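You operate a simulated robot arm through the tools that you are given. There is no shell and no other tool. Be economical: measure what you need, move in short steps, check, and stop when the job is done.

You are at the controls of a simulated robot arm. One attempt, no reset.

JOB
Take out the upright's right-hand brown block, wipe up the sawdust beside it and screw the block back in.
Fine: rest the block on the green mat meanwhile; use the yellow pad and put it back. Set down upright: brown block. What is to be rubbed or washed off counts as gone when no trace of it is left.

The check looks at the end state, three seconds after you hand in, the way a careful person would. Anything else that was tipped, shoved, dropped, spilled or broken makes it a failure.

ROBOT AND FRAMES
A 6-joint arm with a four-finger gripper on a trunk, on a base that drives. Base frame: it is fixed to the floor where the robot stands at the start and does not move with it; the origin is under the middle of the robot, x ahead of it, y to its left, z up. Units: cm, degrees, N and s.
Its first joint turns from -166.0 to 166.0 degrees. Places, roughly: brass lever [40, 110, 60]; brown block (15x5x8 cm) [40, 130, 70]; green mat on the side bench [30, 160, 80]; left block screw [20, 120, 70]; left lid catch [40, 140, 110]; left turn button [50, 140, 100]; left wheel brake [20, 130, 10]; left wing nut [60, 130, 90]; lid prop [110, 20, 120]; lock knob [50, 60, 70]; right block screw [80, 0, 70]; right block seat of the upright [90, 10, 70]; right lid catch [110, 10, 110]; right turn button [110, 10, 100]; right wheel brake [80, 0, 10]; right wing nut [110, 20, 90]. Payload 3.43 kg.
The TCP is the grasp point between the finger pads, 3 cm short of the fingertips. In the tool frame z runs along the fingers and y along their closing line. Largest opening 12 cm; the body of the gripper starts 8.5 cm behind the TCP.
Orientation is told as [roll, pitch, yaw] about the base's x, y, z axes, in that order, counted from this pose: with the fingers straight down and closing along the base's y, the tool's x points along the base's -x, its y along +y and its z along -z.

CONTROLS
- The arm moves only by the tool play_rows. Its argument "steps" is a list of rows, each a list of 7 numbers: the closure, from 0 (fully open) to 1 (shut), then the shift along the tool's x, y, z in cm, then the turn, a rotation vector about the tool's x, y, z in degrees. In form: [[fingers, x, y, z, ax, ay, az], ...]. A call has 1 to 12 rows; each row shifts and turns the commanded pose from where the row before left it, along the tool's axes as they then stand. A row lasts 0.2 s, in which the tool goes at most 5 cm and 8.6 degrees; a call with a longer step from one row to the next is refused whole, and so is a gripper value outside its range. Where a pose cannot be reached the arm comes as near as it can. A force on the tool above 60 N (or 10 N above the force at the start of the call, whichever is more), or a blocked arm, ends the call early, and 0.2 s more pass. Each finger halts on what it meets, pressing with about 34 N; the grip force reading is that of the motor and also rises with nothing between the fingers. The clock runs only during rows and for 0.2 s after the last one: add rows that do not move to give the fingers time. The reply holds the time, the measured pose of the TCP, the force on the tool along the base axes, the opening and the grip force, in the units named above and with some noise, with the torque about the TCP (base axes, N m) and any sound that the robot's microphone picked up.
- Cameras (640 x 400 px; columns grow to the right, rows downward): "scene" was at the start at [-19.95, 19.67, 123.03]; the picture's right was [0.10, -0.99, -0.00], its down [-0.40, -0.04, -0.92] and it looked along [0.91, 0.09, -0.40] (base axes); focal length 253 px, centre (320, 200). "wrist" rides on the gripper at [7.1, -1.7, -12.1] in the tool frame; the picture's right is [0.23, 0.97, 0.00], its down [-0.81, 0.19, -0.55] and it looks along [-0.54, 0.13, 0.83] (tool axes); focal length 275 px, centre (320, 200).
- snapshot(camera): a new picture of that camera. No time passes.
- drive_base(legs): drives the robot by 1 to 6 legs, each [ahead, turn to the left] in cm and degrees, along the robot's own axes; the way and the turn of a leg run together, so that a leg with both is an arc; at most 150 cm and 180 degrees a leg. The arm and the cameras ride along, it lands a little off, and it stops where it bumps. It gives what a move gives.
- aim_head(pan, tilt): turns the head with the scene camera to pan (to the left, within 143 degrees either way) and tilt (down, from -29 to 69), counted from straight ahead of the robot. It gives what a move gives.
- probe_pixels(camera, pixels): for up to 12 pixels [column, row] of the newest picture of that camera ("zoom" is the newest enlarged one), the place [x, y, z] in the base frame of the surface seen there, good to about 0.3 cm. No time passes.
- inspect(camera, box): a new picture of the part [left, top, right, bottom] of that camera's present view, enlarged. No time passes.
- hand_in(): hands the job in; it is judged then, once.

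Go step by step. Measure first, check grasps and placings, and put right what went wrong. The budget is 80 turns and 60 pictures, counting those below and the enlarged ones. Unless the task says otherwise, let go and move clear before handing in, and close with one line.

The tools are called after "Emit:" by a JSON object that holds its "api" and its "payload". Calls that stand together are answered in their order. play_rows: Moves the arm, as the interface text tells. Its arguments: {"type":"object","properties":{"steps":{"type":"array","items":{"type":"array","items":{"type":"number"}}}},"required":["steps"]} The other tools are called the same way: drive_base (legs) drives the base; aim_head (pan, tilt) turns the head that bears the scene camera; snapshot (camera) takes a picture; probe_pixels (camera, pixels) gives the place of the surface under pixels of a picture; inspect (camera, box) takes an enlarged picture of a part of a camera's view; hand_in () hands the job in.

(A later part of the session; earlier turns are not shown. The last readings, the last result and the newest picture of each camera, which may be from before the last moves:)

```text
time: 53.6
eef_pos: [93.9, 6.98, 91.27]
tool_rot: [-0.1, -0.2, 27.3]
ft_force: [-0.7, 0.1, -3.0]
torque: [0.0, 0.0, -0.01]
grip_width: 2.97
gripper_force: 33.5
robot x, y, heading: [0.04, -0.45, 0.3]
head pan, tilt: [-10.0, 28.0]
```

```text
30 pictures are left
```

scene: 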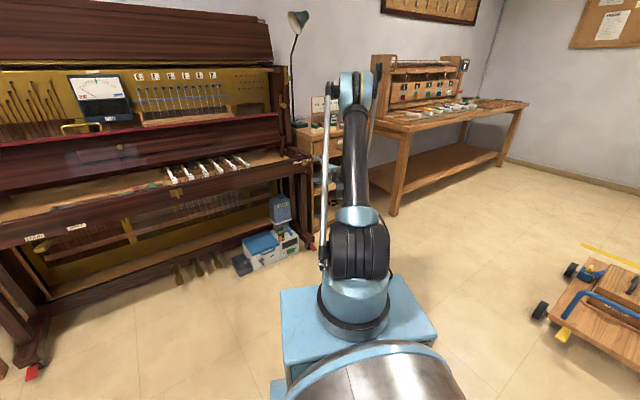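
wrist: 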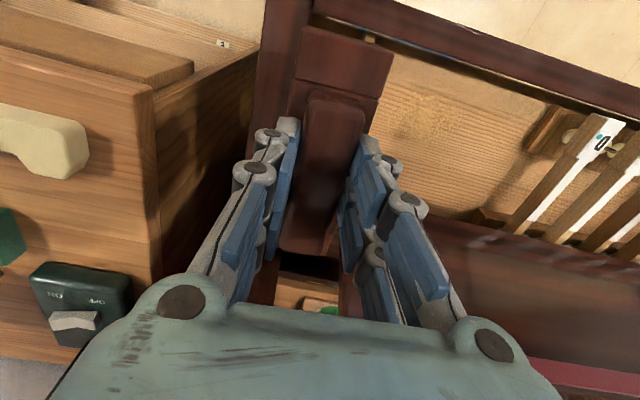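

The block is out and held, weighing about 3 N. I'll pull it back clear of the piano and close to the robot before driving to the bench.

Emit:
{"api": "play_rows", "payload": {"steps": [[1, 3.85, 1.3, -0.8, 0, 0, 0], [1, 3.85, 1.3, -0.8, 0, 0, 0], [1, 3.85, 1.3, -0.8, 0, 0, 0], [1, 3.85, 1.3, -0.8, 0, 0, 0], [1, 3.85, 1.3, -0.8, 0, 0, 0], [1, 3.85, 1.3, -0.8, 0, 0, 0], [1, 3.85, 1.3, 0, 0, 0, 0], [1, 3.85, 1.3, 0, 0, 0, 0], [1, 3.85, 1.3, 0, 0, 0, 0], [1, 3.85, 1.3, 0, 0, 0, 0], [1, 3.85, 1.3, 0, 0, 0, 0], [1, 1.85, 0, 0, 0, 0, 0]]}}

Emit:
{"api": "drive_base", "payload": {"legs": [[-12, 0], [0, 100.2]]}}

Emit:
{"api": "aim_head", "payload": {"pan": 0, "tilt": 30}}

Emit:
{"api": "snapshot", "payload": {"camera": "scene"}}

```text
time: 56.2
eef_pos: [48.05, -0.72, 95.93]
tool_rot: [-0.1, -0.1, 27.4]
ft_force: [0.1, -0.1, -2.0]
torque: [0.0, 0.03, 0.02]
grip_width: 2.96
gripper_force: 33.6
robot x, y, heading: [-0.23, -0.12, 0.3]
head pan, tilt: [-10.0, 28.0]
```

```text
time: 62.2
eef_pos: [-18.64, 47.5, 96.01]
tool_rot: [-0.1, 0.0, 125.7]
ft_force: [0.9, -0.1, -2.1]
torque: [-0.05, 0.0, -0.01]
grip_width: 2.97
gripper_force: 34.0
robot x, y, heading: [-11.18, 0.04, 98.9]
head pan, tilt: [-10.0, 28.0]
```

```text
time: 62.9
eef_pos: [-18.5, 46.42, 96.57]
tool_rot: [-0.4, -0.7, 125.7]
ft_force: [0.2, 0.1, -2.8]
torque: [-0.02, -0.01, 0.01]
grip_width: 2.97
gripper_force: 33.7
robot x, y, heading: [-10.9, 0.37, 98.9]
head pan, tilt: [0.0, 30.0]
```

```text
29 pictures are left
```

scene: 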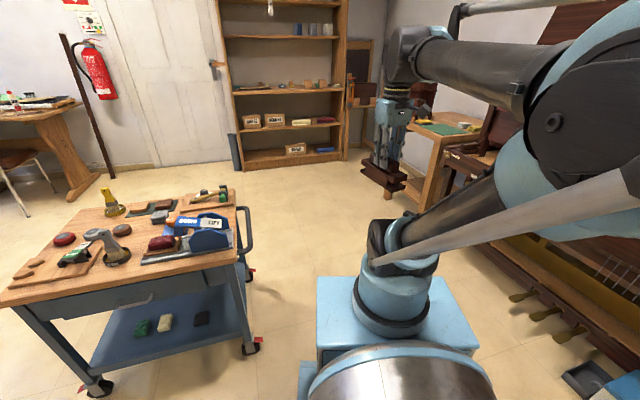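

There's a tool cart on the left. I'll check its nearest corner against the drive path.

Emit:
{"api": "probe_pixels", "payload": {"camera": "scene", "pixels": [[252, 350], [252, 215], [235, 275], [253, 280], [245, 250], [316, 285], [440, 280], [478, 350], [300, 370], [395, 190], [340, 155]]}}

```text
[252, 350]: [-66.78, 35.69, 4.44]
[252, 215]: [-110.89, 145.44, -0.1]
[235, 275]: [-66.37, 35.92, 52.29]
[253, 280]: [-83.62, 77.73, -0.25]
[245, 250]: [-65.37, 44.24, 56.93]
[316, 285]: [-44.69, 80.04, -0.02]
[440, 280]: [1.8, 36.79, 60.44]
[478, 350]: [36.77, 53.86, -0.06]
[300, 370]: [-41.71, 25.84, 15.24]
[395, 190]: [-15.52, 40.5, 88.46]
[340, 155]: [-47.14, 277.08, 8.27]
```

The path clears the cart by more than 10 cm. I'll drive to the bench and turn to face it.

Emit:
{"api": "drive_base", "payload": {"legs": [[0, 2], [114, 0], [0, -74]]}}

Emit:
{"api": "aim_head", "payload": {"pan": 5, "tilt": 30}}

Emit:
{"api": "snapshot", "payload": {"camera": "scene"}}

```text
time: 72.8
eef_pos: [9.05, 131.75, 96.56]
tool_rot: [-0.4, -0.7, 53.3]
ft_force: [0.0, -0.2, -2.3]
torque: [-0.02, 0.01, -0.01]
grip_width: 2.95
gripper_force: 34.0
robot x, y, heading: [-33.2, 112.15, 25.8]
head pan, tilt: [0.0, 30.0]
```

```text
time: 73.5
eef_pos: [7.98, 131.29, 96.94]
tool_rot: [-0.8, -1.3, 53.2]
ft_force: [0.4, -0.1, -2.2]
torque: [-0.02, -0.01, 0.0]
grip_width: 2.96
gripper_force: 34.5
robot x, y, heading: [-33.38, 111.47, 26.0]
head pan, tilt: [5.0, 30.0]
```

```text
28 pictures are left
```

scene: 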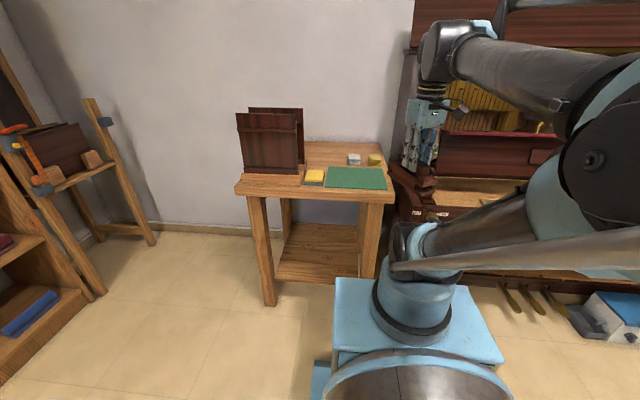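

The robot now faces the bench, with the mat at (357,178) and the pad at (315,176). I'll enlarge and measure.

Emit:
{"api": "inspect", "payload": {"camera": "scene", "box": [290, 140, 402, 210]}}

Emit:
{"api": "probe_pixels", "payload": {"camera": "zoom", "pixels": [[215, 165], [550, 165], [575, 285], [205, 268], [115, 175], [200, 175], [190, 235], [85, 235], [72, 255], [190, 262], [70, 190], [145, 205]]}}

```text
5.71 times, centred on (346, 175) of scene
```

zoom: 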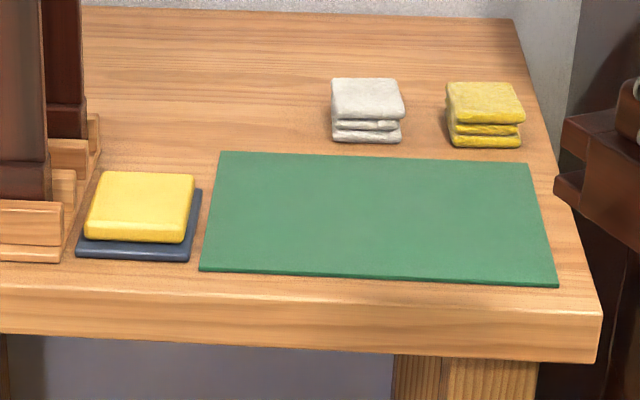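

```text
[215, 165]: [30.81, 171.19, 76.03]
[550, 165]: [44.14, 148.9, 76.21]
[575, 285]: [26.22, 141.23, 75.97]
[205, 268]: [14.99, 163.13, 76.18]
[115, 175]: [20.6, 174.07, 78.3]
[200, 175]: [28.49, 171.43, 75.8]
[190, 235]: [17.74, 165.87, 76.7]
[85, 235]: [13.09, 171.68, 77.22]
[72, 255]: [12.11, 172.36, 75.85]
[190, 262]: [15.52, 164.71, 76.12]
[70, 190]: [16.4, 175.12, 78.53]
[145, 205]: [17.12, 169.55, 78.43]
```

The mat centre is [29.0, 156.1, 76.0]. I'll turn the block square to it and move over it.

Emit:
{"api": "play_rows", "payload": {"steps": [[1, 0, 0, 0, 0, 0, 6.55], [1, 0, 0, 0, 0, 0, 6.55], [1, 0, 0, 0, 0, 0, 6.55], [1, 0, 0, 0, 0, 0, 6.55], [1, -3.75, 1.56, 0, 0, 0, 0], [1, -3.75, 1.56, 0, 0, 0, 0], [1, -3.75, 1.56, 0, 0, 0, 0], [1, -3.75, 1.56, 0, 0, 0, 0], [1, -3.75, 1.56, 0, 0, 0, 0], [1, -3.75, 1.56, 0, 0, 0, 0], [1, -3.75, 1.56, 0, 0, 0, 0], [1, -3.75, 1.56, 0, 0, 0, 0]]}}

Emit:
{"api": "play_rows", "payload": {"steps": [[1, 0, 0, 3, 0, 1.3, 0], [1, 0, 0, 3, 0, 0, 0], [1, 0, 0, 2.5, 0, 0, 0], [1, 0, 0, 0, 0, 0, 0]]}}

Emit:
{"api": "snapshot", "payload": {"camera": "scene"}}

```text
time: 76.1
eef_pos: [28.86, 156.21, 97.83]
tool_rot: [-0.2, -1.5, 27.0]
ft_force: [-0.5, 0.5, -2.0]
torque: [0.04, 0.0, 0.01]
grip_width: 2.99
gripper_force: 34.1
robot x, y, heading: [-33.59, 111.6, 26.3]
head pan, tilt: [5.0, 30.0]
```

```text
time: 77.1
eef_pos: [29.06, 156.16, 89.25]
tool_rot: [-0.2, -0.2, 26.9]
ft_force: [-0.8, 0.3, -3.1]
torque: [-0.02, 0.02, -0.01]
grip_width: 2.96
gripper_force: 33.8
robot x, y, heading: [-32.95, 111.52, 26.1]
head pan, tilt: [5.0, 30.0]
```

```text
26 pictures are left
```

scene: 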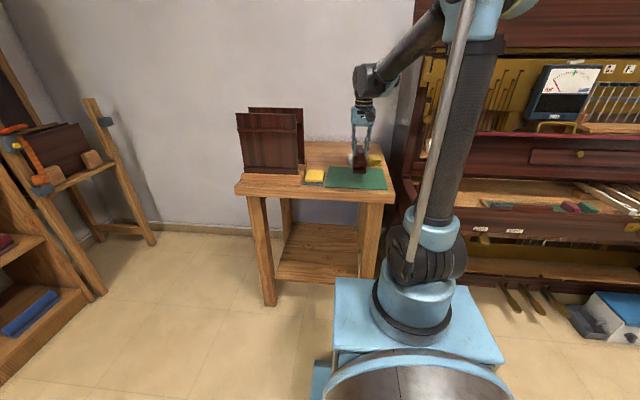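

Emit:
{"api": "play_rows", "payload": {"steps": [[1, 0, 0, 1.2, 0, 0, 0], [1, 0, 0, 1.2, 0, 0, 0], [1, 0, 0, 1, 0, 0, 0], [1, 0, 0, 0.5, 0, 0, 0], [1, 0, 0, 0, 0, 0, 0]]}}

Emit:
{"api": "inspect", "payload": {"camera": "scene", "box": [310, 130, 406, 200]}}

```text
time: 78.3
eef_pos: [29.14, 156.1, 85.27]
tool_rot: [-0.1, -0.2, 27.0]
ft_force: [0.7, -0.2, -1.7]
torque: [-0.04, 0.03, -0.02]
grip_width: 2.97
gripper_force: 34.1
robot x, y, heading: [-33.4, 111.7, 26.2]
head pan, tilt: [5.0, 30.0]
```

```text
5.71 times, centred on (358, 165) of scene
```

zoom: 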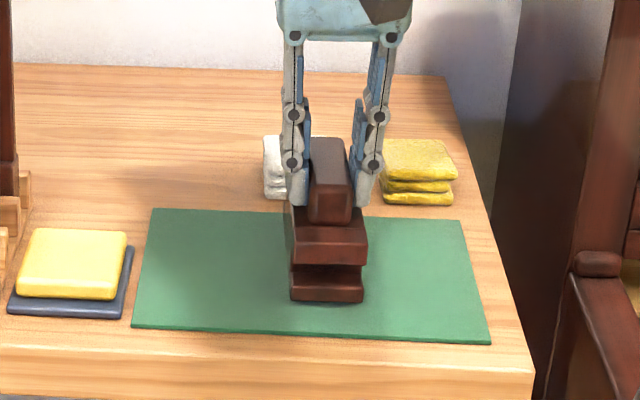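

The block is just above the mat and upright. I'll lower it in small steps until contact.

Emit:
{"api": "play_rows", "payload": {"steps": [[1, 0, 0, 0.3, 0, 0, 0], [1, 0, 0, 0.2, 0, 0, 0], [1, 0, 0, 0, 0, 0, 0]]}}

```text
time: 79.1
eef_pos: [29.05, 155.96, 84.89]
tool_rot: [0.0, -0.2, 27.0]
ft_force: [0.3, -0.2, -2.6]
torque: [-0.02, 0.02, 0.01]
grip_width: 2.98
gripper_force: 33.6
robot x, y, heading: [-33.79, 111.87, 25.8]
head pan, tilt: [5.0, 30.0]
```

Emit:
{"api": "play_rows", "payload": {"steps": [[1, 0, 0, 0.2, 0, 0, 0], [1, 0, 0, 0.2, 0, 0, 0], [1, 0, 0, 0, 0, 0, 0]]}}

```text
time: 79.9
eef_pos: [29.06, 156.02, 84.53]
tool_rot: [-0.1, -0.4, 27.0]
ft_force: [2.0, 7.8, 31.8]
torque: [0.28, -0.11, -0.04]
grip_width: 2.98
gripper_force: 33.3
robot x, y, heading: [-33.6, 111.48, 26.2]
head pan, tilt: [5.0, 30.0]
```

The block is on the mat (31.8 N contact). I'll release it and rise.

Emit:
{"api": "play_rows", "payload": {"steps": [[1, 0, 0, -0.1, 0, 0, 0], [0.6, 0, 0, 0, 0, 0, 0], [0.5, 0, 0, 0, 0, 0, 0], [0.5, 0, 0, 0, 0, 0, 0], [0.5, 0, 0, -3, 0, 0, 0], [0.5, 0, 0, -4, 0, 0, 0], [0.5, 0, 0, -4, 0, 0, 0], [0.5, 0, 0, -4, 0, 0, 0], [0.5, 0, 0, 0, 0, 0, 0]]}}

Emit:
{"api": "inspect", "payload": {"camera": "scene", "box": [290, 130, 402, 200]}}

Emit:
{"api": "probe_pixels", "payload": {"camera": "zoom", "pixels": [[110, 235], [195, 238], [185, 290], [90, 285], [140, 260], [100, 240], [180, 240], [85, 298], [180, 298], [200, 245]]}}

```text
time: 81.9
eef_pos: [28.95, 156.07, 99.72]
tool_rot: [-0.1, -0.1, 27.0]
ft_force: [0.2, -0.1, -0.7]
torque: [0.0, -0.03, -0.03]
grip_width: 5.97
gripper_force: 0.0
robot x, y, heading: [-33.37, 111.73, 26.2]
head pan, tilt: [5.0, 30.0]
```

```text
5.71 times, centred on (346, 165) of scene
```

zoom: 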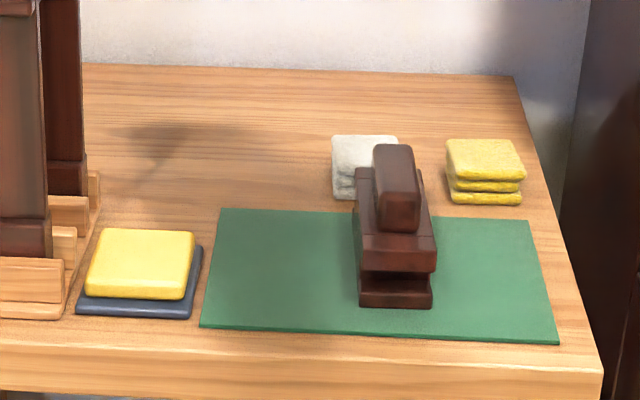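

```text
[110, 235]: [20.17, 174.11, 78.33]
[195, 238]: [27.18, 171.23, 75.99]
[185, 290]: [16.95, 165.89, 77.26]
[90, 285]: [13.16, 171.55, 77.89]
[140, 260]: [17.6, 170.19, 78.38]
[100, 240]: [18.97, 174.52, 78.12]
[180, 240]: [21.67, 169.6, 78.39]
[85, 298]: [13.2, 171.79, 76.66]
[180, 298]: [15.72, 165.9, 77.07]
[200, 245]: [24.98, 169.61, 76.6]
```

The block stands upright on the mat. The pad is centred near [18.2, 170.2], top at z = 78.4, about 7.5 × 7 cm, with the tray top at about 76.6. I'll rotate 90° to grip its front and back edges, then check clearance to the frames.

Emit:
{"api": "play_rows", "payload": {"steps": [[0.15, 0, 0, 0, 0, 0, -8.2], [0.15, 0, 0, 0, 0, 0, -8.2], [0.15, 0, 0, 0, 0, 0, -8.2], [0.15, 0, 0, 0, 0, 0, -8.2], [0.15, 0, 0, 0, 0, 0, -8.2], [0.15, 0, 0, 0, 0, 0, -8.2], [0.15, 0, 0, 0, 0, 0, -8.2], [0.15, 0, 0, 0, 0, 0, -8.2], [0.15, 0, 0, 0, 0, 0, -8.2], [0.15, 0, 0, 0, 0, 0, -8.2], [0.15, 0, 0, 0, 0, 0, -8], [0.15, 0, 0, 0, 0, 0, 0]]}}

Emit:
{"api": "inspect", "payload": {"camera": "scene", "box": [220, 90, 380, 190]}}

Emit:
{"api": "probe_pixels", "payload": {"camera": "zoom", "pixels": [[310, 100], [310, 200], [225, 80], [300, 120], [335, 80], [330, 200], [320, 280], [330, 345], [310, 350]]}}

```text
time: 84.5
eef_pos: [28.96, 156.03, 99.6]
tool_rot: [-0.2, 0.2, 117.1]
ft_force: [-0.1, -0.2, -0.4]
torque: [-0.01, -0.02, -0.01]
grip_width: 10.17
gripper_force: 0.0
robot x, y, heading: [-32.87, 111.59, 26.6]
head pan, tilt: [5.0, 30.0]
```

```text
4.00 times, centred on (300, 140) of scene
```

zoom: 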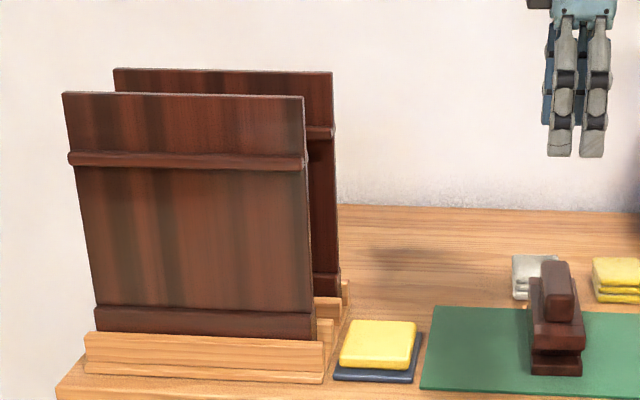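

```text
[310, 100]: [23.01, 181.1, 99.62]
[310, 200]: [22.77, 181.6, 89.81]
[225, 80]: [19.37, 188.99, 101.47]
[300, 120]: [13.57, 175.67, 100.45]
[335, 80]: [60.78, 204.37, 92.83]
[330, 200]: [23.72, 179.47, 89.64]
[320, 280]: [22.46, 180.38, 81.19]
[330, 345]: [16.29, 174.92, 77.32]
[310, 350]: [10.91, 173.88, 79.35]
```

The frames' edges lie at v ≈ 149, tops at z ≈ 102, so I'll grip the pad at v = 142.5 for clearance. Moving over it.

Emit:
{"api": "play_rows", "payload": {"steps": [[0.15, -4.15, 0.77, 0, 0, 0, 0], [0.15, -4.15, 0.77, 0, 0, 0, 0], [0.15, -4.15, 0.77, 0, 0, 0, 0], [0.15, -4.15, 0.77, 0, 0, 0, 0], [0.15, 0, 0, 4.5, 0, 0, 0], [0.15, 0, 0, 4.5, 0, 0, 0], [0.15, 0, 0, 4, 0, 0, 0], [0.15, 0, 0, 0, 0, 0, 0]]}}

Emit:
{"api": "snapshot", "payload": {"camera": "wrist"}}

Emit:
{"api": "inspect", "payload": {"camera": "scene", "box": [240, 90, 400, 190]}}

```text
time: 86.3
eef_pos: [18.81, 169.49, 86.68]
tool_rot: [-0.2, 0.2, 116.9]
ft_force: [-0.3, -0.5, 1.6]
torque: [0.0, -0.02, 0.03]
grip_width: 10.21
gripper_force: 0.1
robot x, y, heading: [-33.2, 111.46, 26.4]
head pan, tilt: [5.0, 30.0]
```

```text
22 pictures are left
```

wrist: 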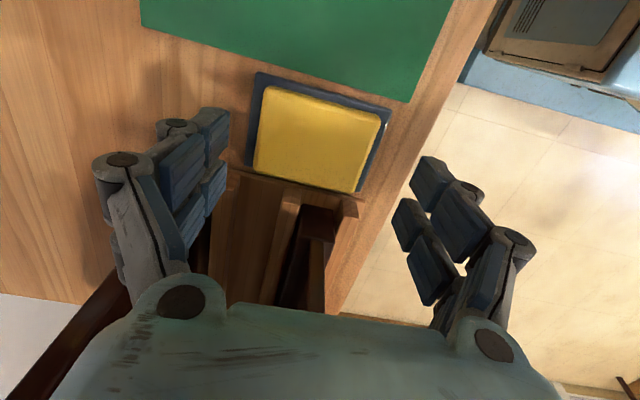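

```text
4.00 times, centred on (320, 140) of scene
```

zoom: 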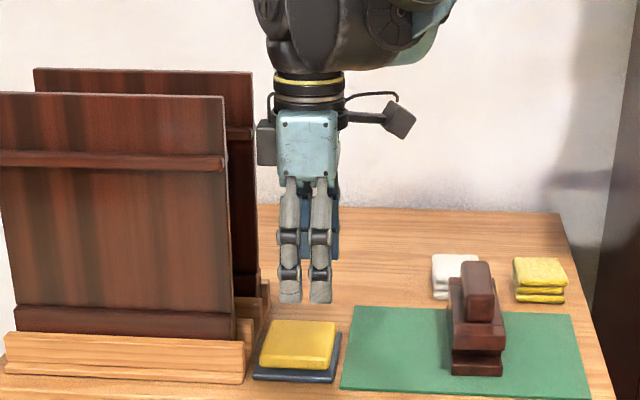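

I'll measure the pad from the wrist view before lowering.

Emit:
{"api": "probe_pixels", "payload": {"camera": "wrist", "pixels": [[270, 90], [375, 118], [352, 186], [262, 170], [315, 140], [259, 80], [383, 115], [258, 150], [365, 170], [320, 96]]}}

```text
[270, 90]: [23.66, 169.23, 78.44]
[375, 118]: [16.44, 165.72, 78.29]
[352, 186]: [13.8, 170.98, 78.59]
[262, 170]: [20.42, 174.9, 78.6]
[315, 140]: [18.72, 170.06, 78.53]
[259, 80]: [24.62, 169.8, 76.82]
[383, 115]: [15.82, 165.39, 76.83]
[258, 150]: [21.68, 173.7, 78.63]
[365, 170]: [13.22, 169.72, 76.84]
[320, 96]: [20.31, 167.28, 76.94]
```

The pad is 8.3 cm across along u, centred on u = 93.8; the tool is at 93.7. I'll lower to 80.1 and close.

Emit:
{"api": "play_rows", "payload": {"steps": [[0.08, 0.4, 0, 2.5, 0, 0, 0], [0.08, 0, 0, 2.5, 0, 0, 0], [0.08, 0, 0, 1.5, 0, 0, 0], [0.08, 0, 0, 0, 0, 0, 0]]}}

```text
time: 87.3
eef_pos: [19.15, 169.07, 80.11]
tool_rot: [-0.2, 0.0, 117.0]
ft_force: [0.4, -0.9, -0.2]
torque: [0.02, 0.0, 0.01]
grip_width: 11.03
gripper_force: 0.0
robot x, y, heading: [-33.46, 111.39, 26.4]
head pan, tilt: [5.0, 30.0]
```

Emit:
{"api": "play_rows", "payload": {"steps": [[0.3, 0, 0, 0, 0, 0, 0], [1, 0, 0, 0, 0, 0, 0], [1, 0, 0, 0, 0, 0, 0], [1, 0, 0, 0, 0, 0, 0]]}}

Emit:
{"api": "snapshot", "payload": {"camera": "wrist"}}

```text
time: 88.3
eef_pos: [19.2, 169.13, 80.26]
tool_rot: [-0.2, 0.1, 116.9]
ft_force: [20.6, 12.5, 20.7]
torque: [0.64, -0.63, -1.41]
grip_width: 9.08
gripper_force: 45.1
robot x, y, heading: [-33.2, 111.56, 26.3]
head pan, tilt: [5.0, 30.0]
```

```text
20 pictures are left
```

wrist: 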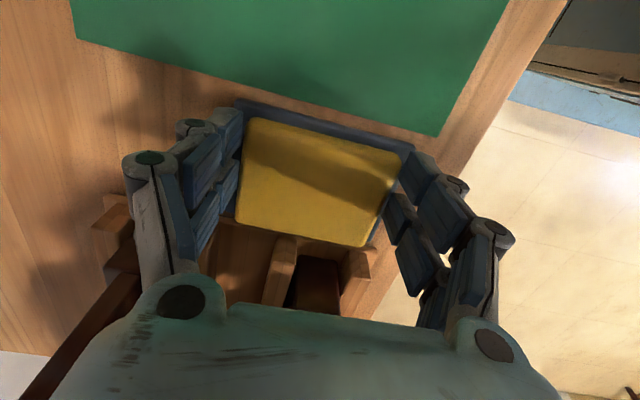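

Closed at 9.08 cm. I'll lift a little and check that only the pad comes up, not the blue tray.

Emit:
{"api": "play_rows", "payload": {"steps": [[1, 0, 0, -0.5, 0, 0, 0], [1, 0, 0, -1.0, 0, 0, 0], [1, 0, 0, -1, 0, 0, 0], [1, 0, 0, 0, 0, 0, 0]]}}

Emit:
{"api": "inspect", "payload": {"camera": "scene", "box": [270, 130, 366, 190]}}

```text
time: 88.7
eef_pos: [17.8, 168.29, 81.62]
tool_rot: [-1.1, 0.1, 117.0]
ft_force: [-2.0, 0.0, -0.9]
torque: [0.0, -0.08, 0.0]
grip_width: 0.04
gripper_force: 29.9
robot x, y, heading: [-33.3, 111.42, 26.3]
head pan, tilt: [5.0, 30.0]
stopped in row 2: the force on the tool passed its limit at 83 N (the readings are from after the stop); the commanded pose is now the measured one
```

```text
6.67 times, centred on (318, 160) of scene
```

zoom: 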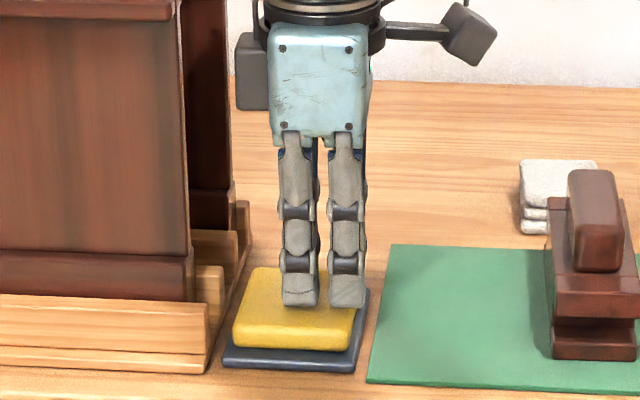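

The fingers slipped off and closed over the pad; they probably caught the tray's rim. I'll rise, reopen and measure the pad and tray profile closely.

Emit:
{"api": "play_rows", "payload": {"steps": [[1, 0, 0, -2, 0, 0, 0], [1, 0, 0, -4, 0, 0, 0], [0.08, 0, 0, 0, 0, 0, 0], [0.08, 0, 0, 0, 0, 0, 0], [0.08, 0, 0, 0, 1, 0, 0]]}}

Emit:
{"api": "inspect", "payload": {"camera": "wrist", "box": [220, 60, 412, 200]}}

Emit:
{"api": "probe_pixels", "payload": {"camera": "zoom", "pixels": [[440, 180], [465, 230], [480, 170], [470, 190], [450, 215], [430, 230], [140, 130], [120, 130], [110, 120], [300, 180], [150, 200], [420, 260]]}}

```text
time: 89.9
eef_pos: [18.13, 168.52, 87.22]
tool_rot: [-2.0, 0.2, 117.0]
ft_force: [-0.5, -0.2, 0.6]
torque: [-0.01, 0.04, 0.03]
grip_width: 11.05
gripper_force: 0.0
robot x, y, heading: [-33.32, 111.66, 26.3]
head pan, tilt: [5.0, 30.0]
```

```text
2.86 times, centred on (316, 130) of wrist
```

zoom: 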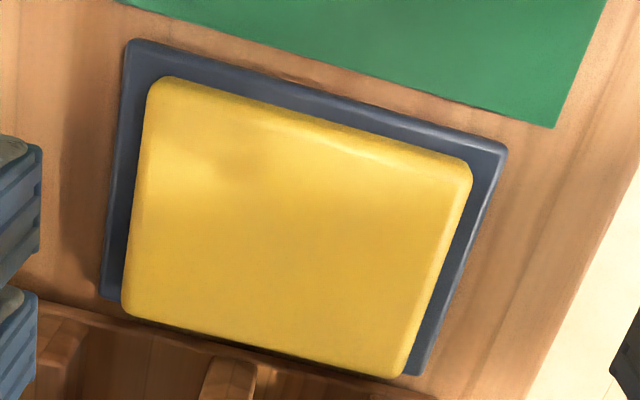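

```text
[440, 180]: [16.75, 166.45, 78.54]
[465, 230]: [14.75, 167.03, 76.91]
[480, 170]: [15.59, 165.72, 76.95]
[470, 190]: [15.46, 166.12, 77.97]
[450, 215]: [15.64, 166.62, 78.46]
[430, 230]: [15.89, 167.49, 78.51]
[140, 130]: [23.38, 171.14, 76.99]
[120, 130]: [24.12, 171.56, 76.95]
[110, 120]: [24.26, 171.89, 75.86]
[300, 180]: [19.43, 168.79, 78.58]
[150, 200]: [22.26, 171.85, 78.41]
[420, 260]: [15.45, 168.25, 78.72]
```

The pad's sides span u = 89.2–98.2 (9 cm) with a rounded top edge, so the fingers rode on the rounding. I'll level the tool, centre it, and go lower until the tips touch the tray.

Emit:
{"api": "play_rows", "payload": {"steps": [[0.08, -0.4, -1.0, 1, -2, 0, 0], [0.08, 0, 0, 2.5, 0, 0, 0], [0.08, 0, 0, 2.5, 0, 0, 0], [0.08, 0, 0, 1.1, 0, 0, 0], [0.08, 0, 0, 0, 0, 0, 0]]}}

```text
time: 91.1
eef_pos: [18.87, 169.36, 80.18]
tool_rot: [0.1, 0.1, 117.0]
ft_force: [0.7, 0.0, 0.9]
torque: [0.0, -0.01, -0.01]
grip_width: 11.05
gripper_force: 0.0
robot x, y, heading: [-33.56, 111.46, 25.9]
head pan, tilt: [5.0, 30.0]
```

Level and centred. I'll lower 0.2 cm more and close, then read the forces.

Emit:
{"api": "play_rows", "payload": {"steps": [[0.08, 0, 0, 0.2, 0, 0, 0], [0.2, 0, 0, 0, 0, 0, 0], [1, 0, 0, 0, 0, 0, 0], [1, 0, 0, 0, 0, 0, 0], [1, 0, 0, 0, 0, 0, 0]]}}

Emit:
{"api": "inspect", "payload": {"camera": "scene", "box": [285, 150, 349, 190]}}

```text
time: 92.2
eef_pos: [18.82, 169.49, 80.13]
tool_rot: [-1.1, 0.0, 116.3]
ft_force: [88.3, 44.9, -158.4]
torque: [-1.88, 1.48, -4.73]
grip_width: 9.04
gripper_force: 45.3
robot x, y, heading: [-33.11, 111.68, 26.5]
head pan, tilt: [5.0, 30.0]
stopped in row 5: the force on the tool passed its limit at 63 N (the readings are from after the stop); the commanded pose is now the measured one
```

```text
10.00 times, centred on (317, 170) of scene
```

zoom: 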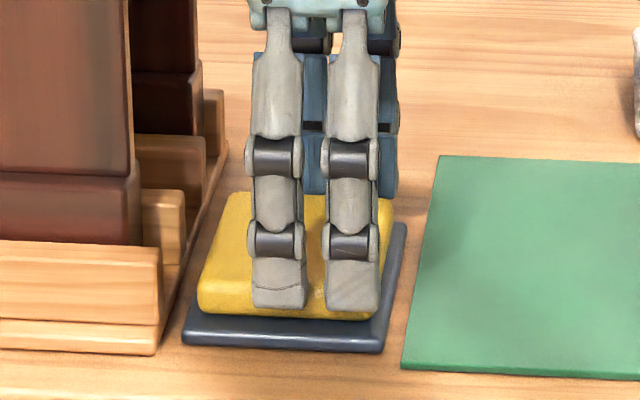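

Odd, high forces. I'll hold still and read them again before doing anything.

Emit:
{"api": "play_rows", "payload": {"steps": [[1, 0, 0, 0, 0, 0, 0]]}}

```text
time: 92.5
eef_pos: [16.97, 168.34, 82.21]
tool_rot: [-2.7, 0.1, 116.4]
ft_force: [-2.8, 0.3, 0.5]
torque: [0.02, -0.23, 0.03]
grip_width: 0.03
gripper_force: 33.2
robot x, y, heading: [-33.72, 111.86, 26.2]
head pan, tilt: [5.0, 30.0]
stopped in row 1: the force on the tool passed its limit at 201 N (the readings are from after the stop); the commanded pose is now the measured one
```

It popped off again, forward and up, so the far finger rode over the pad. I'll rise, reopen and look at where the pad lies now.

Emit:
{"api": "play_rows", "payload": {"steps": [[1, 0, 0, -3, -2.6, 0, 0.6], [1, 0, 0, -3, 0, 0, 0], [0.08, 0, 0, 0, 0, 0, 0], [0.08, 0, 0, 0, 0, 0, 0], [0.08, 0, 0, 0, 0, 0, 0]]}}

Emit:
{"api": "inspect", "payload": {"camera": "wrist", "box": [200, 40, 424, 200]}}

Emit:
{"api": "inspect", "payload": {"camera": "scene", "box": [290, 150, 354, 190]}}

```text
time: 93.7
eef_pos: [17.68, 168.69, 87.68]
tool_rot: [0.5, 0.1, 115.7]
ft_force: [-0.4, 0.1, -0.6]
torque: [-0.02, -0.03, 0.02]
grip_width: 11.06
gripper_force: 0.1
robot x, y, heading: [-33.61, 111.63, 26.3]
head pan, tilt: [5.0, 30.0]
```

```text
2.50 times, centred on (312, 120) of wrist
```

zoom: 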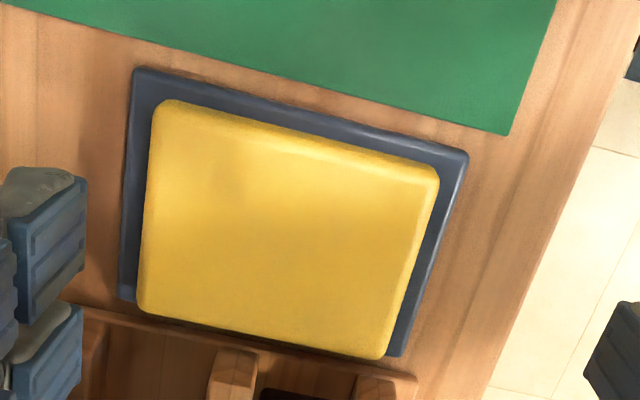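

```text
10.00 times, centred on (322, 170) of scene
```

zoom: 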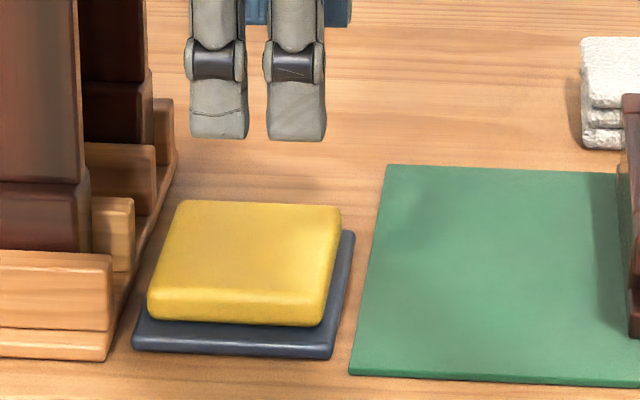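

Emit:
{"api": "probe_pixels", "payload": {"camera": "zoom", "pixels": [[240, 320], [240, 310], [240, 300], [240, 290], [255, 208], [260, 203], [260, 198], [235, 352], [240, 330], [160, 260], [330, 265], [347, 240]]}}

```text
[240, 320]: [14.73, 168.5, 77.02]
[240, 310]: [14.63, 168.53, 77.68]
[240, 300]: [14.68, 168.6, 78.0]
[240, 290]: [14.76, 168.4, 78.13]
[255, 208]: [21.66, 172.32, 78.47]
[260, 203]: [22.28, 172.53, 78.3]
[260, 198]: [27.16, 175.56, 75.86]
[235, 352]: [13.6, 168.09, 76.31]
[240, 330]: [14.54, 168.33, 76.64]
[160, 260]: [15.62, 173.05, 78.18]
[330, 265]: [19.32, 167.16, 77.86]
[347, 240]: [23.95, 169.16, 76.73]
```

The pad on the tray hasn't budged despite strong contact, so it looks fixed in place. I'll look closely at the other yellow item, at about [47, 156, 79].

Emit:
{"api": "inspect", "payload": {"camera": "scene", "box": [330, 140, 402, 185]}}

Emit:
{"api": "probe_pixels", "payload": {"camera": "zoom", "pixels": [[355, 130], [425, 125], [425, 185], [365, 185], [400, 150], [395, 195], [395, 220], [400, 122], [190, 130], [240, 200], [345, 195], [438, 190]]}}

```text
8.89 times, centred on (366, 162) of scene
```

zoom: 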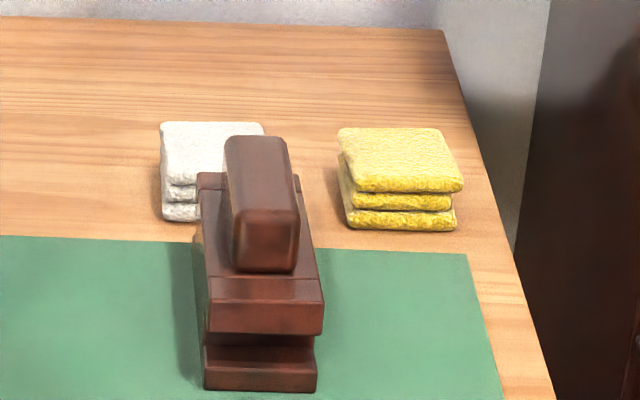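

```text
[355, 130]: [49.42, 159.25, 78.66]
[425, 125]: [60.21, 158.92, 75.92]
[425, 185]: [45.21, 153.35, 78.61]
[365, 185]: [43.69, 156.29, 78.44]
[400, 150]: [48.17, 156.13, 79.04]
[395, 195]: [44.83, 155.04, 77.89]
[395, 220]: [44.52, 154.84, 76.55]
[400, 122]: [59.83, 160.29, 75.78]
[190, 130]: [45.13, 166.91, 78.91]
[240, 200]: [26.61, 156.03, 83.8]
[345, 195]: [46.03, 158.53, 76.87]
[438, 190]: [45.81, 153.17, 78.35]
```

There's a matched pair of thick terry pads, white and yellow. The yellow one at [47, 156] is free-standing and 3 cm tall, so it's evidently the yellow pad meant. I'll rise, turn back to yaw 27 and move over it.

Emit:
{"api": "play_rows", "payload": {"steps": [[0.3, 0, 0, -4, 0, 0, 0], [0.3, 0, 0, -4, 0, 0, 0], [0.3, 0, 0, -4, 0, 0, 0], [0.3, 0, 0, 0, 0, 0, 8.2], [0.3, 0, 0, 0, 0, 0, 8.2], [0.3, 0, 0, 0, 0, 0, 8.2], [0.3, 0, 0, 0, 0, 0, 8.2], [0.3, 0, 0, 0, 0, 0, 8.2], [0.3, 0, 0, 0, 0, 0, 8.2], [0.3, 0, 0, 0, 0, 0, 8.2], [0.3, 0, 0, 0, 0, 0, 8.2], [0.3, 0, 0, 0, 0, 0, 8.2]]}}

Emit:
{"api": "play_rows", "payload": {"steps": [[0.3, 0, 0, 0, 0, 0, 8.2], [0.3, 0, 0, 0, 0, 0, 6.7], [0.3, -2.95, -3.53, 0, 0, 0, 0], [0.3, -2.95, -3.53, 0, 0, 0, 0], [0.3, -2.95, -3.53, 0, 0, 0, 0], [0.3, -2.95, -3.53, 0, 0, 0, 0], [0.3, -2.95, -3.53, 0, 0, 0, 0], [0.3, -2.95, -3.53, 0, 0, 0, 0], [0.3, -2.95, -3.53, 0, 0, 0, 0], [0.3, 0, 0, 4, 0, 0, 0], [0.3, 0, 0, 4, 0, 0, 0], [0.3, 0, 0, 0, 0, 0, 0]]}}

Emit:
{"api": "snapshot", "payload": {"camera": "wrist"}}

```text
time: 96.3
eef_pos: [17.66, 168.66, 99.79]
tool_rot: [0.1, 0.4, 41.7]
ft_force: [0.9, 0.0, -0.4]
torque: [-0.01, -0.01, -0.04]
grip_width: 8.38
gripper_force: 0.0
robot x, y, heading: [-33.23, 111.72, 26.1]
head pan, tilt: [5.0, 30.0]
```

```text
time: 98.9
eef_pos: [47.54, 156.2, 91.46]
tool_rot: [-0.2, 0.5, 27.1]
ft_force: [-0.2, 0.2, -0.3]
torque: [0.02, 0.01, 0.02]
grip_width: 8.41
gripper_force: 0.0
robot x, y, heading: [-33.31, 111.69, 26.3]
head pan, tilt: [5.0, 30.0]
```

```text
13 pictures are left
```

wrist: 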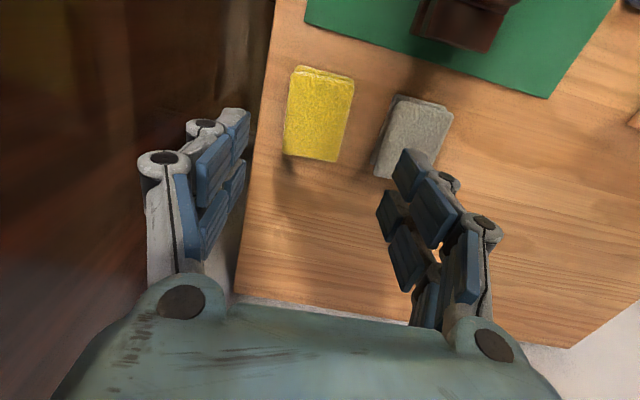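

Emit:
{"api": "probe_pixels", "payload": {"camera": "wrist", "pixels": [[297, 75], [347, 80], [336, 158], [290, 148], [318, 115], [382, 150], [260, 120]]}}

```text
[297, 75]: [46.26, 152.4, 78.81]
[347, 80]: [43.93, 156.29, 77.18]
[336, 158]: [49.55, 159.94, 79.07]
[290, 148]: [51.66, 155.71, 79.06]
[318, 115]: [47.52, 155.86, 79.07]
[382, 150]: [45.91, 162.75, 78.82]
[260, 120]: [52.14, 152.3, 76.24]
```

The tool is centred over the yellow pad (u = 113.3, v = 117.5). I'll lower and grip.

Emit:
{"api": "play_rows", "payload": {"steps": [[0.37, 0, -0.1, 4, 0, 0, 0], [0.37, 0, 0, 4, 0, 0, 0], [0.37, 0, 0, 2.5, 0, 0, 0], [0.37, 0, 0, 1.3, 0, 0, 0], [0.37, 0, 0, 0, 0, 0, 0], [1, 0, 0, 0, 0, 0, 0], [1, 0, 0, 0, 0, 0, 0], [1, 0, 0, 0, 0, 0, 0]]}}

```text
time: 100.7
eef_pos: [47.33, 155.84, 79.71]
tool_rot: [-0.1, 0.5, 27.2]
ft_force: [0.2, -0.8, 0.7]
torque: [-0.04, 0.05, 0.04]
grip_width: 5.47
gripper_force: 34.3
robot x, y, heading: [-32.99, 111.78, 26.3]
head pan, tilt: [5.0, 30.0]
```

It's free: 5.47 cm at 34 N with no side load. Home grip pose is [47.3, 155.8, 79.7], yaw 27.2. I'll lift and retract toward the robot.

Emit:
{"api": "play_rows", "payload": {"steps": [[1, 0, 0, -2, 0, 0, 0], [1, 0, 0, -4.5, 0, 0, 0], [1, 0, 0, -4.5, 0, 0, 0], [1, 0, 0, -4.5, 0, 0, 0], [1, 0, 0, -4.5, 0, 0, 0], [1, 4.6, 0, 0, 0, 0, 0], [1, 4.6, 0, 0, 0, 0, 0], [1, 4.6, 0, 0, 0, 0, 0], [1, 4.6, 0, 0, 0, 0, 0], [1, 4.6, 0, 0, 0, 0, 0], [1, 4.6, 0, 0, 0, 0, 0], [1, 4.6, 0, 0, 0, 0, 0]]}}

Emit:
{"api": "play_rows", "payload": {"steps": [[1, 4.6, 0, 0, 0, 0, 0], [1, 4.6, 0, 0, 0, 0, 0], [1, 4.6, 0, 0, 0, 0, 0], [1, 0, 0, 0, 0, 0, 0]]}}

Emit:
{"api": "snapshot", "payload": {"camera": "scene"}}

```text
time: 103.3
eef_pos: [18.77, 141.33, 99.91]
tool_rot: [-0.2, 0.5, 27.0]
ft_force: [0.3, 0.0, -0.5]
torque: [-0.04, 0.06, -0.02]
grip_width: 5.49
gripper_force: 34.3
robot x, y, heading: [-33.59, 111.6, 26.2]
head pan, tilt: [5.0, 30.0]
```

```text
time: 104.3
eef_pos: [6.62, 135.26, 100.05]
tool_rot: [0.0, 0.5, 26.9]
ft_force: [0.0, 0.3, -0.4]
torque: [-0.02, 0.0, 0.03]
grip_width: 5.49
gripper_force: 32.9
robot x, y, heading: [-33.18, 111.53, 26.1]
head pan, tilt: [5.0, 30.0]
```

```text
12 pictures are left
```

scene: 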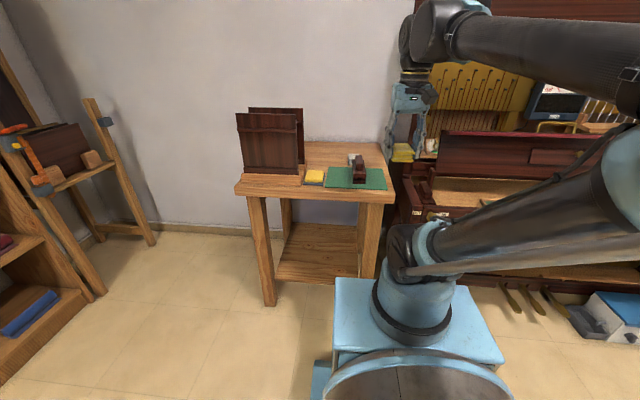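

The yellow pad is held and the block stands on the mat. I'll drive back to the right end of the piano along the same corridor.

Emit:
{"api": "drive_base", "payload": {"legs": [[0, -102], [114, 0], [0, 80]]}}

```text
time: 118.9
eef_pos: [42.13, 7.93, 100.04]
tool_rot: [-0.1, 0.5, 4.5]
ft_force: [-0.5, 0.9, -0.3]
torque: [0.05, 0.01, 0.0]
grip_width: 5.52
gripper_force: 33.4
robot x, y, heading: [-3.68, 0.92, 3.8]
head pan, tilt: [5.0, 30.0]
```

I'll nudge forward to the start spot, turn to yaw 27 and move above the sawdust, staying high.

Emit:
{"api": "drive_base", "payload": {"legs": [[3.7, 0]]}}

Emit:
{"api": "play_rows", "payload": {"steps": [[1, 0, 0, 0, 0, 0, -7.7], [1, 0, 0, 0, 0, 0, -7.7], [1, 0, 0, 0, 0, 0, -7.3], [1, -4.4, -1.1, 0, 0, 0, 0], [1, -4.4, -1.1, 0, 0, 0, 0], [1, -4.4, -1.1, 0, 0, 0, 0], [1, -4.4, -1.1, 0, 0, 0, 0], [1, -4.4, -1.1, 0, 0, 0, 0], [1, -4.4, -1.1, 0, 0, 0, 0], [1, -4.4, -1.1, 0, 0, 0, 0], [1, -4.4, -1.1, 0, 0, 0, 0], [1, 0, 0, 0, 0, 0, 0]]}}

Emit:
{"api": "aim_head", "payload": {"pan": -2, "tilt": 28}}

Emit:
{"api": "snapshot", "payload": {"camera": "wrist"}}

Emit:
{"api": "snapshot", "payload": {"camera": "scene"}}

```text
time: 119.8
eef_pos: [44.61, 7.99, 100.65]
tool_rot: [0.0, -0.2, 4.6]
ft_force: [-0.5, 0.3, -0.2]
torque: [-0.02, 0.01, 0.01]
grip_width: 5.49
gripper_force: 34.3
robot x, y, heading: [-0.02, 1.23, 3.7]
head pan, tilt: [5.0, 30.0]
```

```text
time: 122.4
eef_pos: [78.77, 16.2, 101.46]
tool_rot: [-0.4, -0.7, 27.2]
ft_force: [-0.4, -0.9, 0.1]
torque: [0.03, 0.0, -0.04]
grip_width: 5.49
gripper_force: 33.9
robot x, y, heading: [-0.03, 1.0, 3.8]
head pan, tilt: [5.0, 30.0]
```

```text
time: 123.0
eef_pos: [78.78, 16.31, 101.46]
tool_rot: [-0.4, -0.9, 27.3]
ft_force: [-0.1, 0.0, -0.1]
torque: [0.0, 0.01, -0.02]
grip_width: 5.48
gripper_force: 33.8
robot x, y, heading: [-0.47, 0.96, 3.5]
head pan, tilt: [-2.0, 28.0]
```

```text
11 pictures are left
```

wrist: 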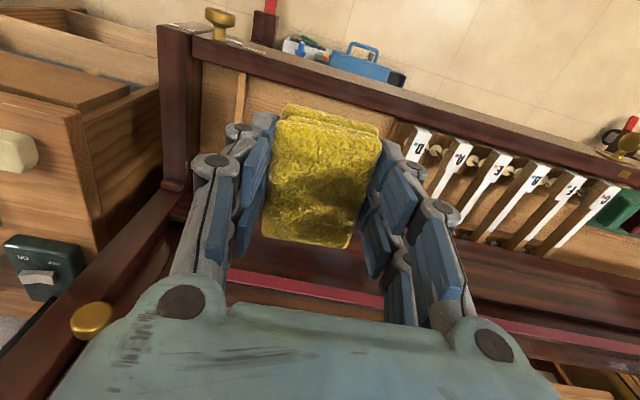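

```text
10 pictures are left
```

scene: 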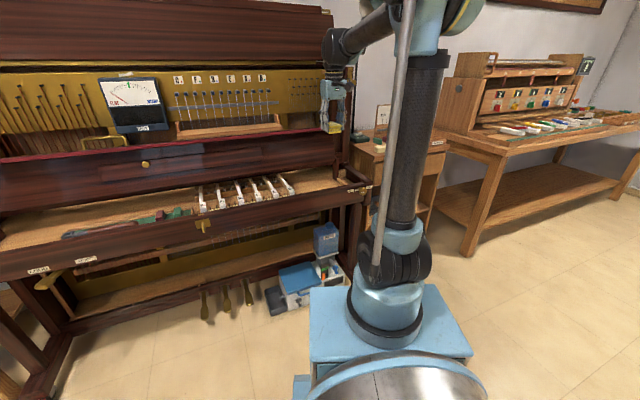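

I'll measure the fall's edges, the keys and the bed around the dust.

Emit:
{"api": "probe_pixels", "payload": {"camera": "wrist", "pixels": [[255, 268], [250, 283], [480, 260], [480, 318], [475, 235], [400, 160], [405, 130], [385, 120], [240, 100], [265, 95], [400, 115], [520, 300]]}}

Emit:
{"api": "probe_pixels", "payload": {"camera": "scene", "pixels": [[305, 175], [310, 180], [300, 162], [285, 165], [320, 165], [300, 190], [300, 136], [292, 188], [285, 182]]}}

```text
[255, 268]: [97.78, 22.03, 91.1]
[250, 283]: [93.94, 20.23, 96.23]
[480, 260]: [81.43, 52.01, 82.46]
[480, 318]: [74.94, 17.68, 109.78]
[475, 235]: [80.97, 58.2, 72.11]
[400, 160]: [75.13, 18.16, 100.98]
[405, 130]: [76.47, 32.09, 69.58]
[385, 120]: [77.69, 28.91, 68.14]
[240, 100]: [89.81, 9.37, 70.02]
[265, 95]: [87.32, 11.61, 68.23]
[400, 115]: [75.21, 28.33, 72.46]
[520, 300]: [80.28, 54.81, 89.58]
```

```text
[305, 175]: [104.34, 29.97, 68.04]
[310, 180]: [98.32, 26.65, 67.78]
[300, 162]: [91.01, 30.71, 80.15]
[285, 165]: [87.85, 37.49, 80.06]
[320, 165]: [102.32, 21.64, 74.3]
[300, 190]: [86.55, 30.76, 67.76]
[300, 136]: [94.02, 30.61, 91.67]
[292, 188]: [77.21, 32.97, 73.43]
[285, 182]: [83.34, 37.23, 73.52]
```

The fall's top lip reaches u ≈ 92.9 at z ≈ 96, so I'll keep the tool at u ≤ 88. The dust spans u 84–91, v -26 to -18. I'll lower the pad to just above it.

Emit:
{"api": "play_rows", "payload": {"steps": [[1, -4.35, -0.5, 3, -0.4, 0.8, 0], [1, -4.35, -0.5, 2, 0, 0, 0], [1, 0, 0, 4.5, 0, 0, 0], [1, 0, 0, 4.5, 0, 0, 0], [1, 0, 0, 4.5, 0, 0, 0], [1, 0, 0, 4.5, 0, 0, 0], [1, 0, 0, 4.5, 0, 0, 0], [1, 0, 0, 0, 0, 0, 0]]}}

```text
refused: row 1 steps farther than a row can; nothing moved
```

Emit:
{"api": "play_rows", "payload": {"steps": [[1, -4.35, -0.5, 1.5, -0.4, 0.8, 0], [1, -4.35, -0.5, 1.5, 0, 0, 0], [1, 0, 0, 4.7, 0, 0, 0], [1, 0, 0, 4.7, 0, 0, 0], [1, 0, 0, 4.7, 0, 0, 0], [1, 0, 0, 4.7, 0, 0, 0], [1, 0, 0, 4.7, 0, 0, 0], [1, 0, 0, 0, 0, 0, 0]]}}

```text
time: 124.8
eef_pos: [87.09, 19.37, 75.3]
tool_rot: [0.1, 0.0, 27.3]
ft_force: [-0.5, 0.1, -0.1]
torque: [0.0, 0.01, 0.02]
grip_width: 5.52
gripper_force: 33.8
robot x, y, heading: [-0.71, 1.05, 3.6]
head pan, tilt: [-2.0, 28.0]
```

Emit:
{"api": "play_rows", "payload": {"steps": [[1, 0, 0, 2, 0, 0, 0], [1, 0, 0, 1.2, 0, 0, 0], [1, 0, 0, 0.3, 0, 0, 0], [1, 0, 0, 0, 0, 0, 0]]}}

```text
time: 125.8
eef_pos: [87.2, 19.2, 71.71]
tool_rot: [0.1, 0.1, 27.3]
ft_force: [0.7, -0.1, -1.2]
torque: [-0.01, 0.01, 0.01]
grip_width: 5.49
gripper_force: 34.2
robot x, y, heading: [0.08, 0.55, 3.3]
head pan, tilt: [-2.0, 28.0]
```

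Emit:
{"api": "play_rows", "payload": {"steps": [[1, 0, 0, 0.12, 0, 0, 0], [1, 0, 0, 0, 0, 0, 0]]}}

```text
time: 126.5
eef_pos: [87.07, 19.33, 71.57]
tool_rot: [0.1, -0.1, 27.3]
ft_force: [2.9, -0.6, 11.9]
torque: [-0.18, 0.22, 0.05]
grip_width: 5.49
gripper_force: 34.2
robot x, y, heading: [-0.04, 0.63, 4.0]
head pan, tilt: [-2.0, 28.0]
```

In contact at 12 N. I'll wipe back and forth over the patch.

Emit:
{"api": "play_rows", "payload": {"steps": [[1, 0, 1.7, 0, 0, 0, 0], [1, 0, 1.7, 0, 0, 0, 0], [1, 0, 1.6, 0, 0, 0, 0], [1, 0, -2, 0, 0, 0, 0], [1, 0, -2, 0, 0, 0, 0], [1, 0, -2, 0, 0, 0, 0], [1, 0, -2, 0, 0, 0, 0], [1, 0, -2, 0, 0, 0, 0], [1, -0.7, 0, 0, 0, 0, 0], [1, -0.6, 0, 0, 0, 0, 0], [1, 0, 2, 0, 0, 0, 0], [1, 0, 2, 0, 0, 0, 0]]}}

Emit:
{"api": "play_rows", "payload": {"steps": [[1, 0, 2, 0, 0, 0, 0], [1, 0, 2, 0, 0, 0, 0], [1, 0, 2, 0, 0, 0, 0], [1, 0, -2, 0, 0, 0, 0], [1, 0, -2, 0, 0, 0, 0], [1, 0, -2, 0, 0, 0, 0], [1, 0, -2, 0, 0, 0, 0], [1, 0, -2, 0, 0, 0, 0], [1, 1.5, 0, 0, 0, 0, 0], [1, 1.5, 0, 0, 0, 0, 0], [1, 0, 2, 0, 0, 0, 0], [1, 0, 2, 0, 0, 0, 0]]}}

Emit:
{"api": "play_rows", "payload": {"steps": [[1, 0, 2, 0, 0, 0, 0], [1, 0, 2, 0, 0, 0, 0], [1, 0, 2, 0, 0, 0, 0], [1, 0, 0, -4, 0, 0, 0], [1, 0, 0, -4, 0, 0, 0], [1, 0, 0, -4, 0, 0, 0], [1, 4, 0, -3, 0, 0, 0], [1, 4, 0, -3, 0, 0, 0], [1, 4, 0, 0, 0, 0, 0], [1, 0, 0, 0, 0, 0, 0]]}}

Emit:
{"api": "inspect", "payload": {"camera": "wrist", "box": [160, 60, 480, 260]}}

```text
time: 129.1
eef_pos: [88.46, 18.99, 71.62]
tool_rot: [0.0, 0.1, 27.2]
ft_force: [0.1, -1.0, 4.1]
torque: [-0.08, 0.05, 0.06]
grip_width: 5.48
gripper_force: 33.8
robot x, y, heading: [-0.25, 0.81, 3.4]
head pan, tilt: [-2.0, 28.0]
```

```text
time: 131.7
eef_pos: [85.86, 17.44, 71.77]
tool_rot: [-0.1, 0.1, 27.3]
ft_force: [2.8, -6.2, 15.1]
torque: [-0.18, -0.05, 0.03]
grip_width: 5.49
gripper_force: 33.9
robot x, y, heading: [-0.29, 0.86, 3.6]
head pan, tilt: [-2.0, 28.0]
```

```text
time: 133.8
eef_pos: [72.66, 17.45, 89.52]
tool_rot: [0.0, 0.0, 27.4]
ft_force: [-0.2, 0.6, -0.8]
torque: [0.01, 0.03, 0.01]
grip_width: 5.51
gripper_force: 34.0
robot x, y, heading: [-0.07, 0.86, 3.8]
head pan, tilt: [-2.0, 28.0]
```

```text
2.00 times, centred on (320, 160) of wrist
```

zoom: 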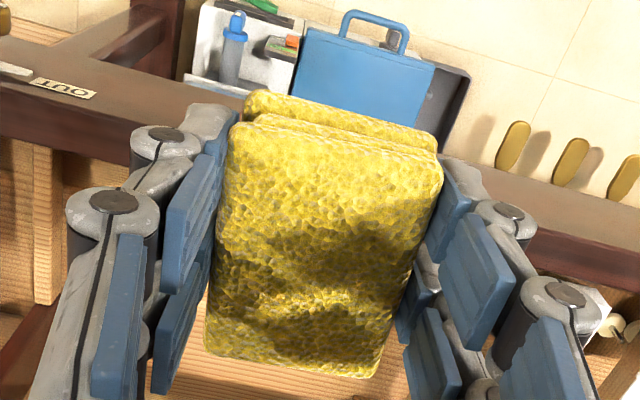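

The pad hides the patch. I'll raise the tool and shift it to the right so the wrist camera can see the bed.

Emit:
{"api": "play_rows", "payload": {"steps": [[1, -1, -3.5, -2.5, 0, 0, 0], [1, -1, -3.5, -2.5, 0, 0, 0], [1, -1, -3.5, -2.5, 0, 0, 0], [1, -1, -3.5, -2.5, 0, 0, 0], [1, -1, -3.5, -2, 0, 0, 0], [1, -1, -3.5, 0, 0, 0, 0], [1, 0, 0, 0, 0, 0, 0]]}}

Emit:
{"api": "inspect", "payload": {"camera": "wrist", "box": [340, 60, 580, 210]}}

```text
time: 135.4
eef_pos: [87.47, 1.63, 101.87]
tool_rot: [-0.1, 0.0, 27.3]
ft_force: [-0.8, 0.7, -0.6]
torque: [0.03, -0.03, 0.02]
grip_width: 5.51
gripper_force: 34.1
robot x, y, heading: [-0.24, 0.86, 3.6]
head pan, tilt: [-2.0, 28.0]
```

```text
2.67 times, centred on (460, 135) of wrist
```

zoom: 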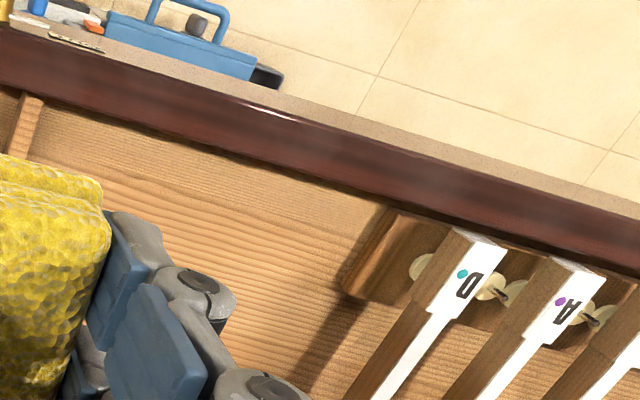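

Emit:
{"api": "probe_pixels", "payload": {"camera": "zoom", "pixels": [[130, 190], [200, 240], [300, 220], [250, 320], [90, 160], [330, 380]]}}

Emit:
{"api": "inspect", "payload": {"camera": "scene", "box": [270, 160, 350, 210]}}

```text
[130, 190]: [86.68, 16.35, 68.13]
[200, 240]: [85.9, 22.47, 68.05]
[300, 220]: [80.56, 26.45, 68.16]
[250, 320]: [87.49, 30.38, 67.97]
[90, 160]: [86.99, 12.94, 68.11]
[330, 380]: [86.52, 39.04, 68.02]
```

```text
8.00 times, centred on (310, 185) of scene
```

zoom: 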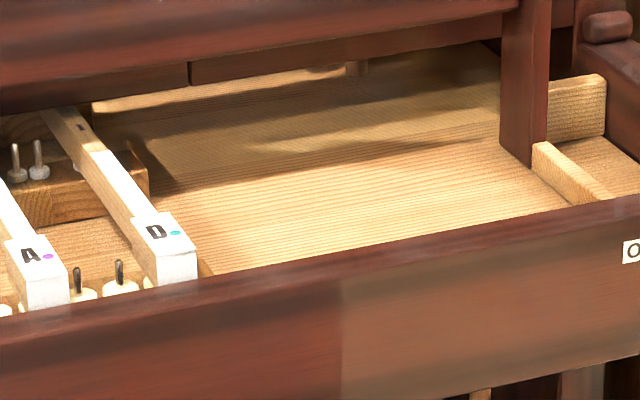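

The bed is clean in both views, with no specks left at u 82–91. I'll retract and drive back to the bench to return the pad.

Emit:
{"api": "play_rows", "payload": {"steps": [[1, 4.2, 1.7, 0, 0, 0, 0], [1, 4.2, 1.7, 0, 0, 0, 0], [1, 4.2, 1.7, 0, 0, 0, 0], [1, 4.2, 1.7, 0, 0, 0, 0], [1, 4.2, 1.7, 0, 0, 0, 0], [1, 4.2, 1.7, 0, 0, 0, 0], [1, 4.2, 1.7, 0, 0, 0, 0], [1, 4.2, 1.7, 0, 0, 0, 0], [1, 4.2, 1.7, 0, 0, 0, 0], [1, 1, 0, 0, 0, 0, 0]]}}

Emit:
{"api": "drive_base", "payload": {"legs": [[-11, 0], [0, 97.3], [113, 0], [0, -74.5]]}}

```text
time: 137.7
eef_pos: [45.61, -2.65, 101.75]
tool_rot: [0.0, 0.0, 27.3]
ft_force: [0.3, -0.5, 0.3]
torque: [-0.01, 0.0, -0.02]
grip_width: 5.48
gripper_force: 33.5
robot x, y, heading: [0.27, 0.43, 3.5]
head pan, tilt: [-2.0, 28.0]
```

```text
time: 152.4
eef_pos: [12.91, 124.91, 101.66]
tool_rot: [0.1, 0.0, 50.5]
ft_force: [0.2, 0.1, -0.5]
torque: [-0.04, -0.04, 0.0]
grip_width: 5.5
gripper_force: 33.5
robot x, y, heading: [-30.9, 110.68, 26.7]
head pan, tilt: [-2.0, 28.0]
```

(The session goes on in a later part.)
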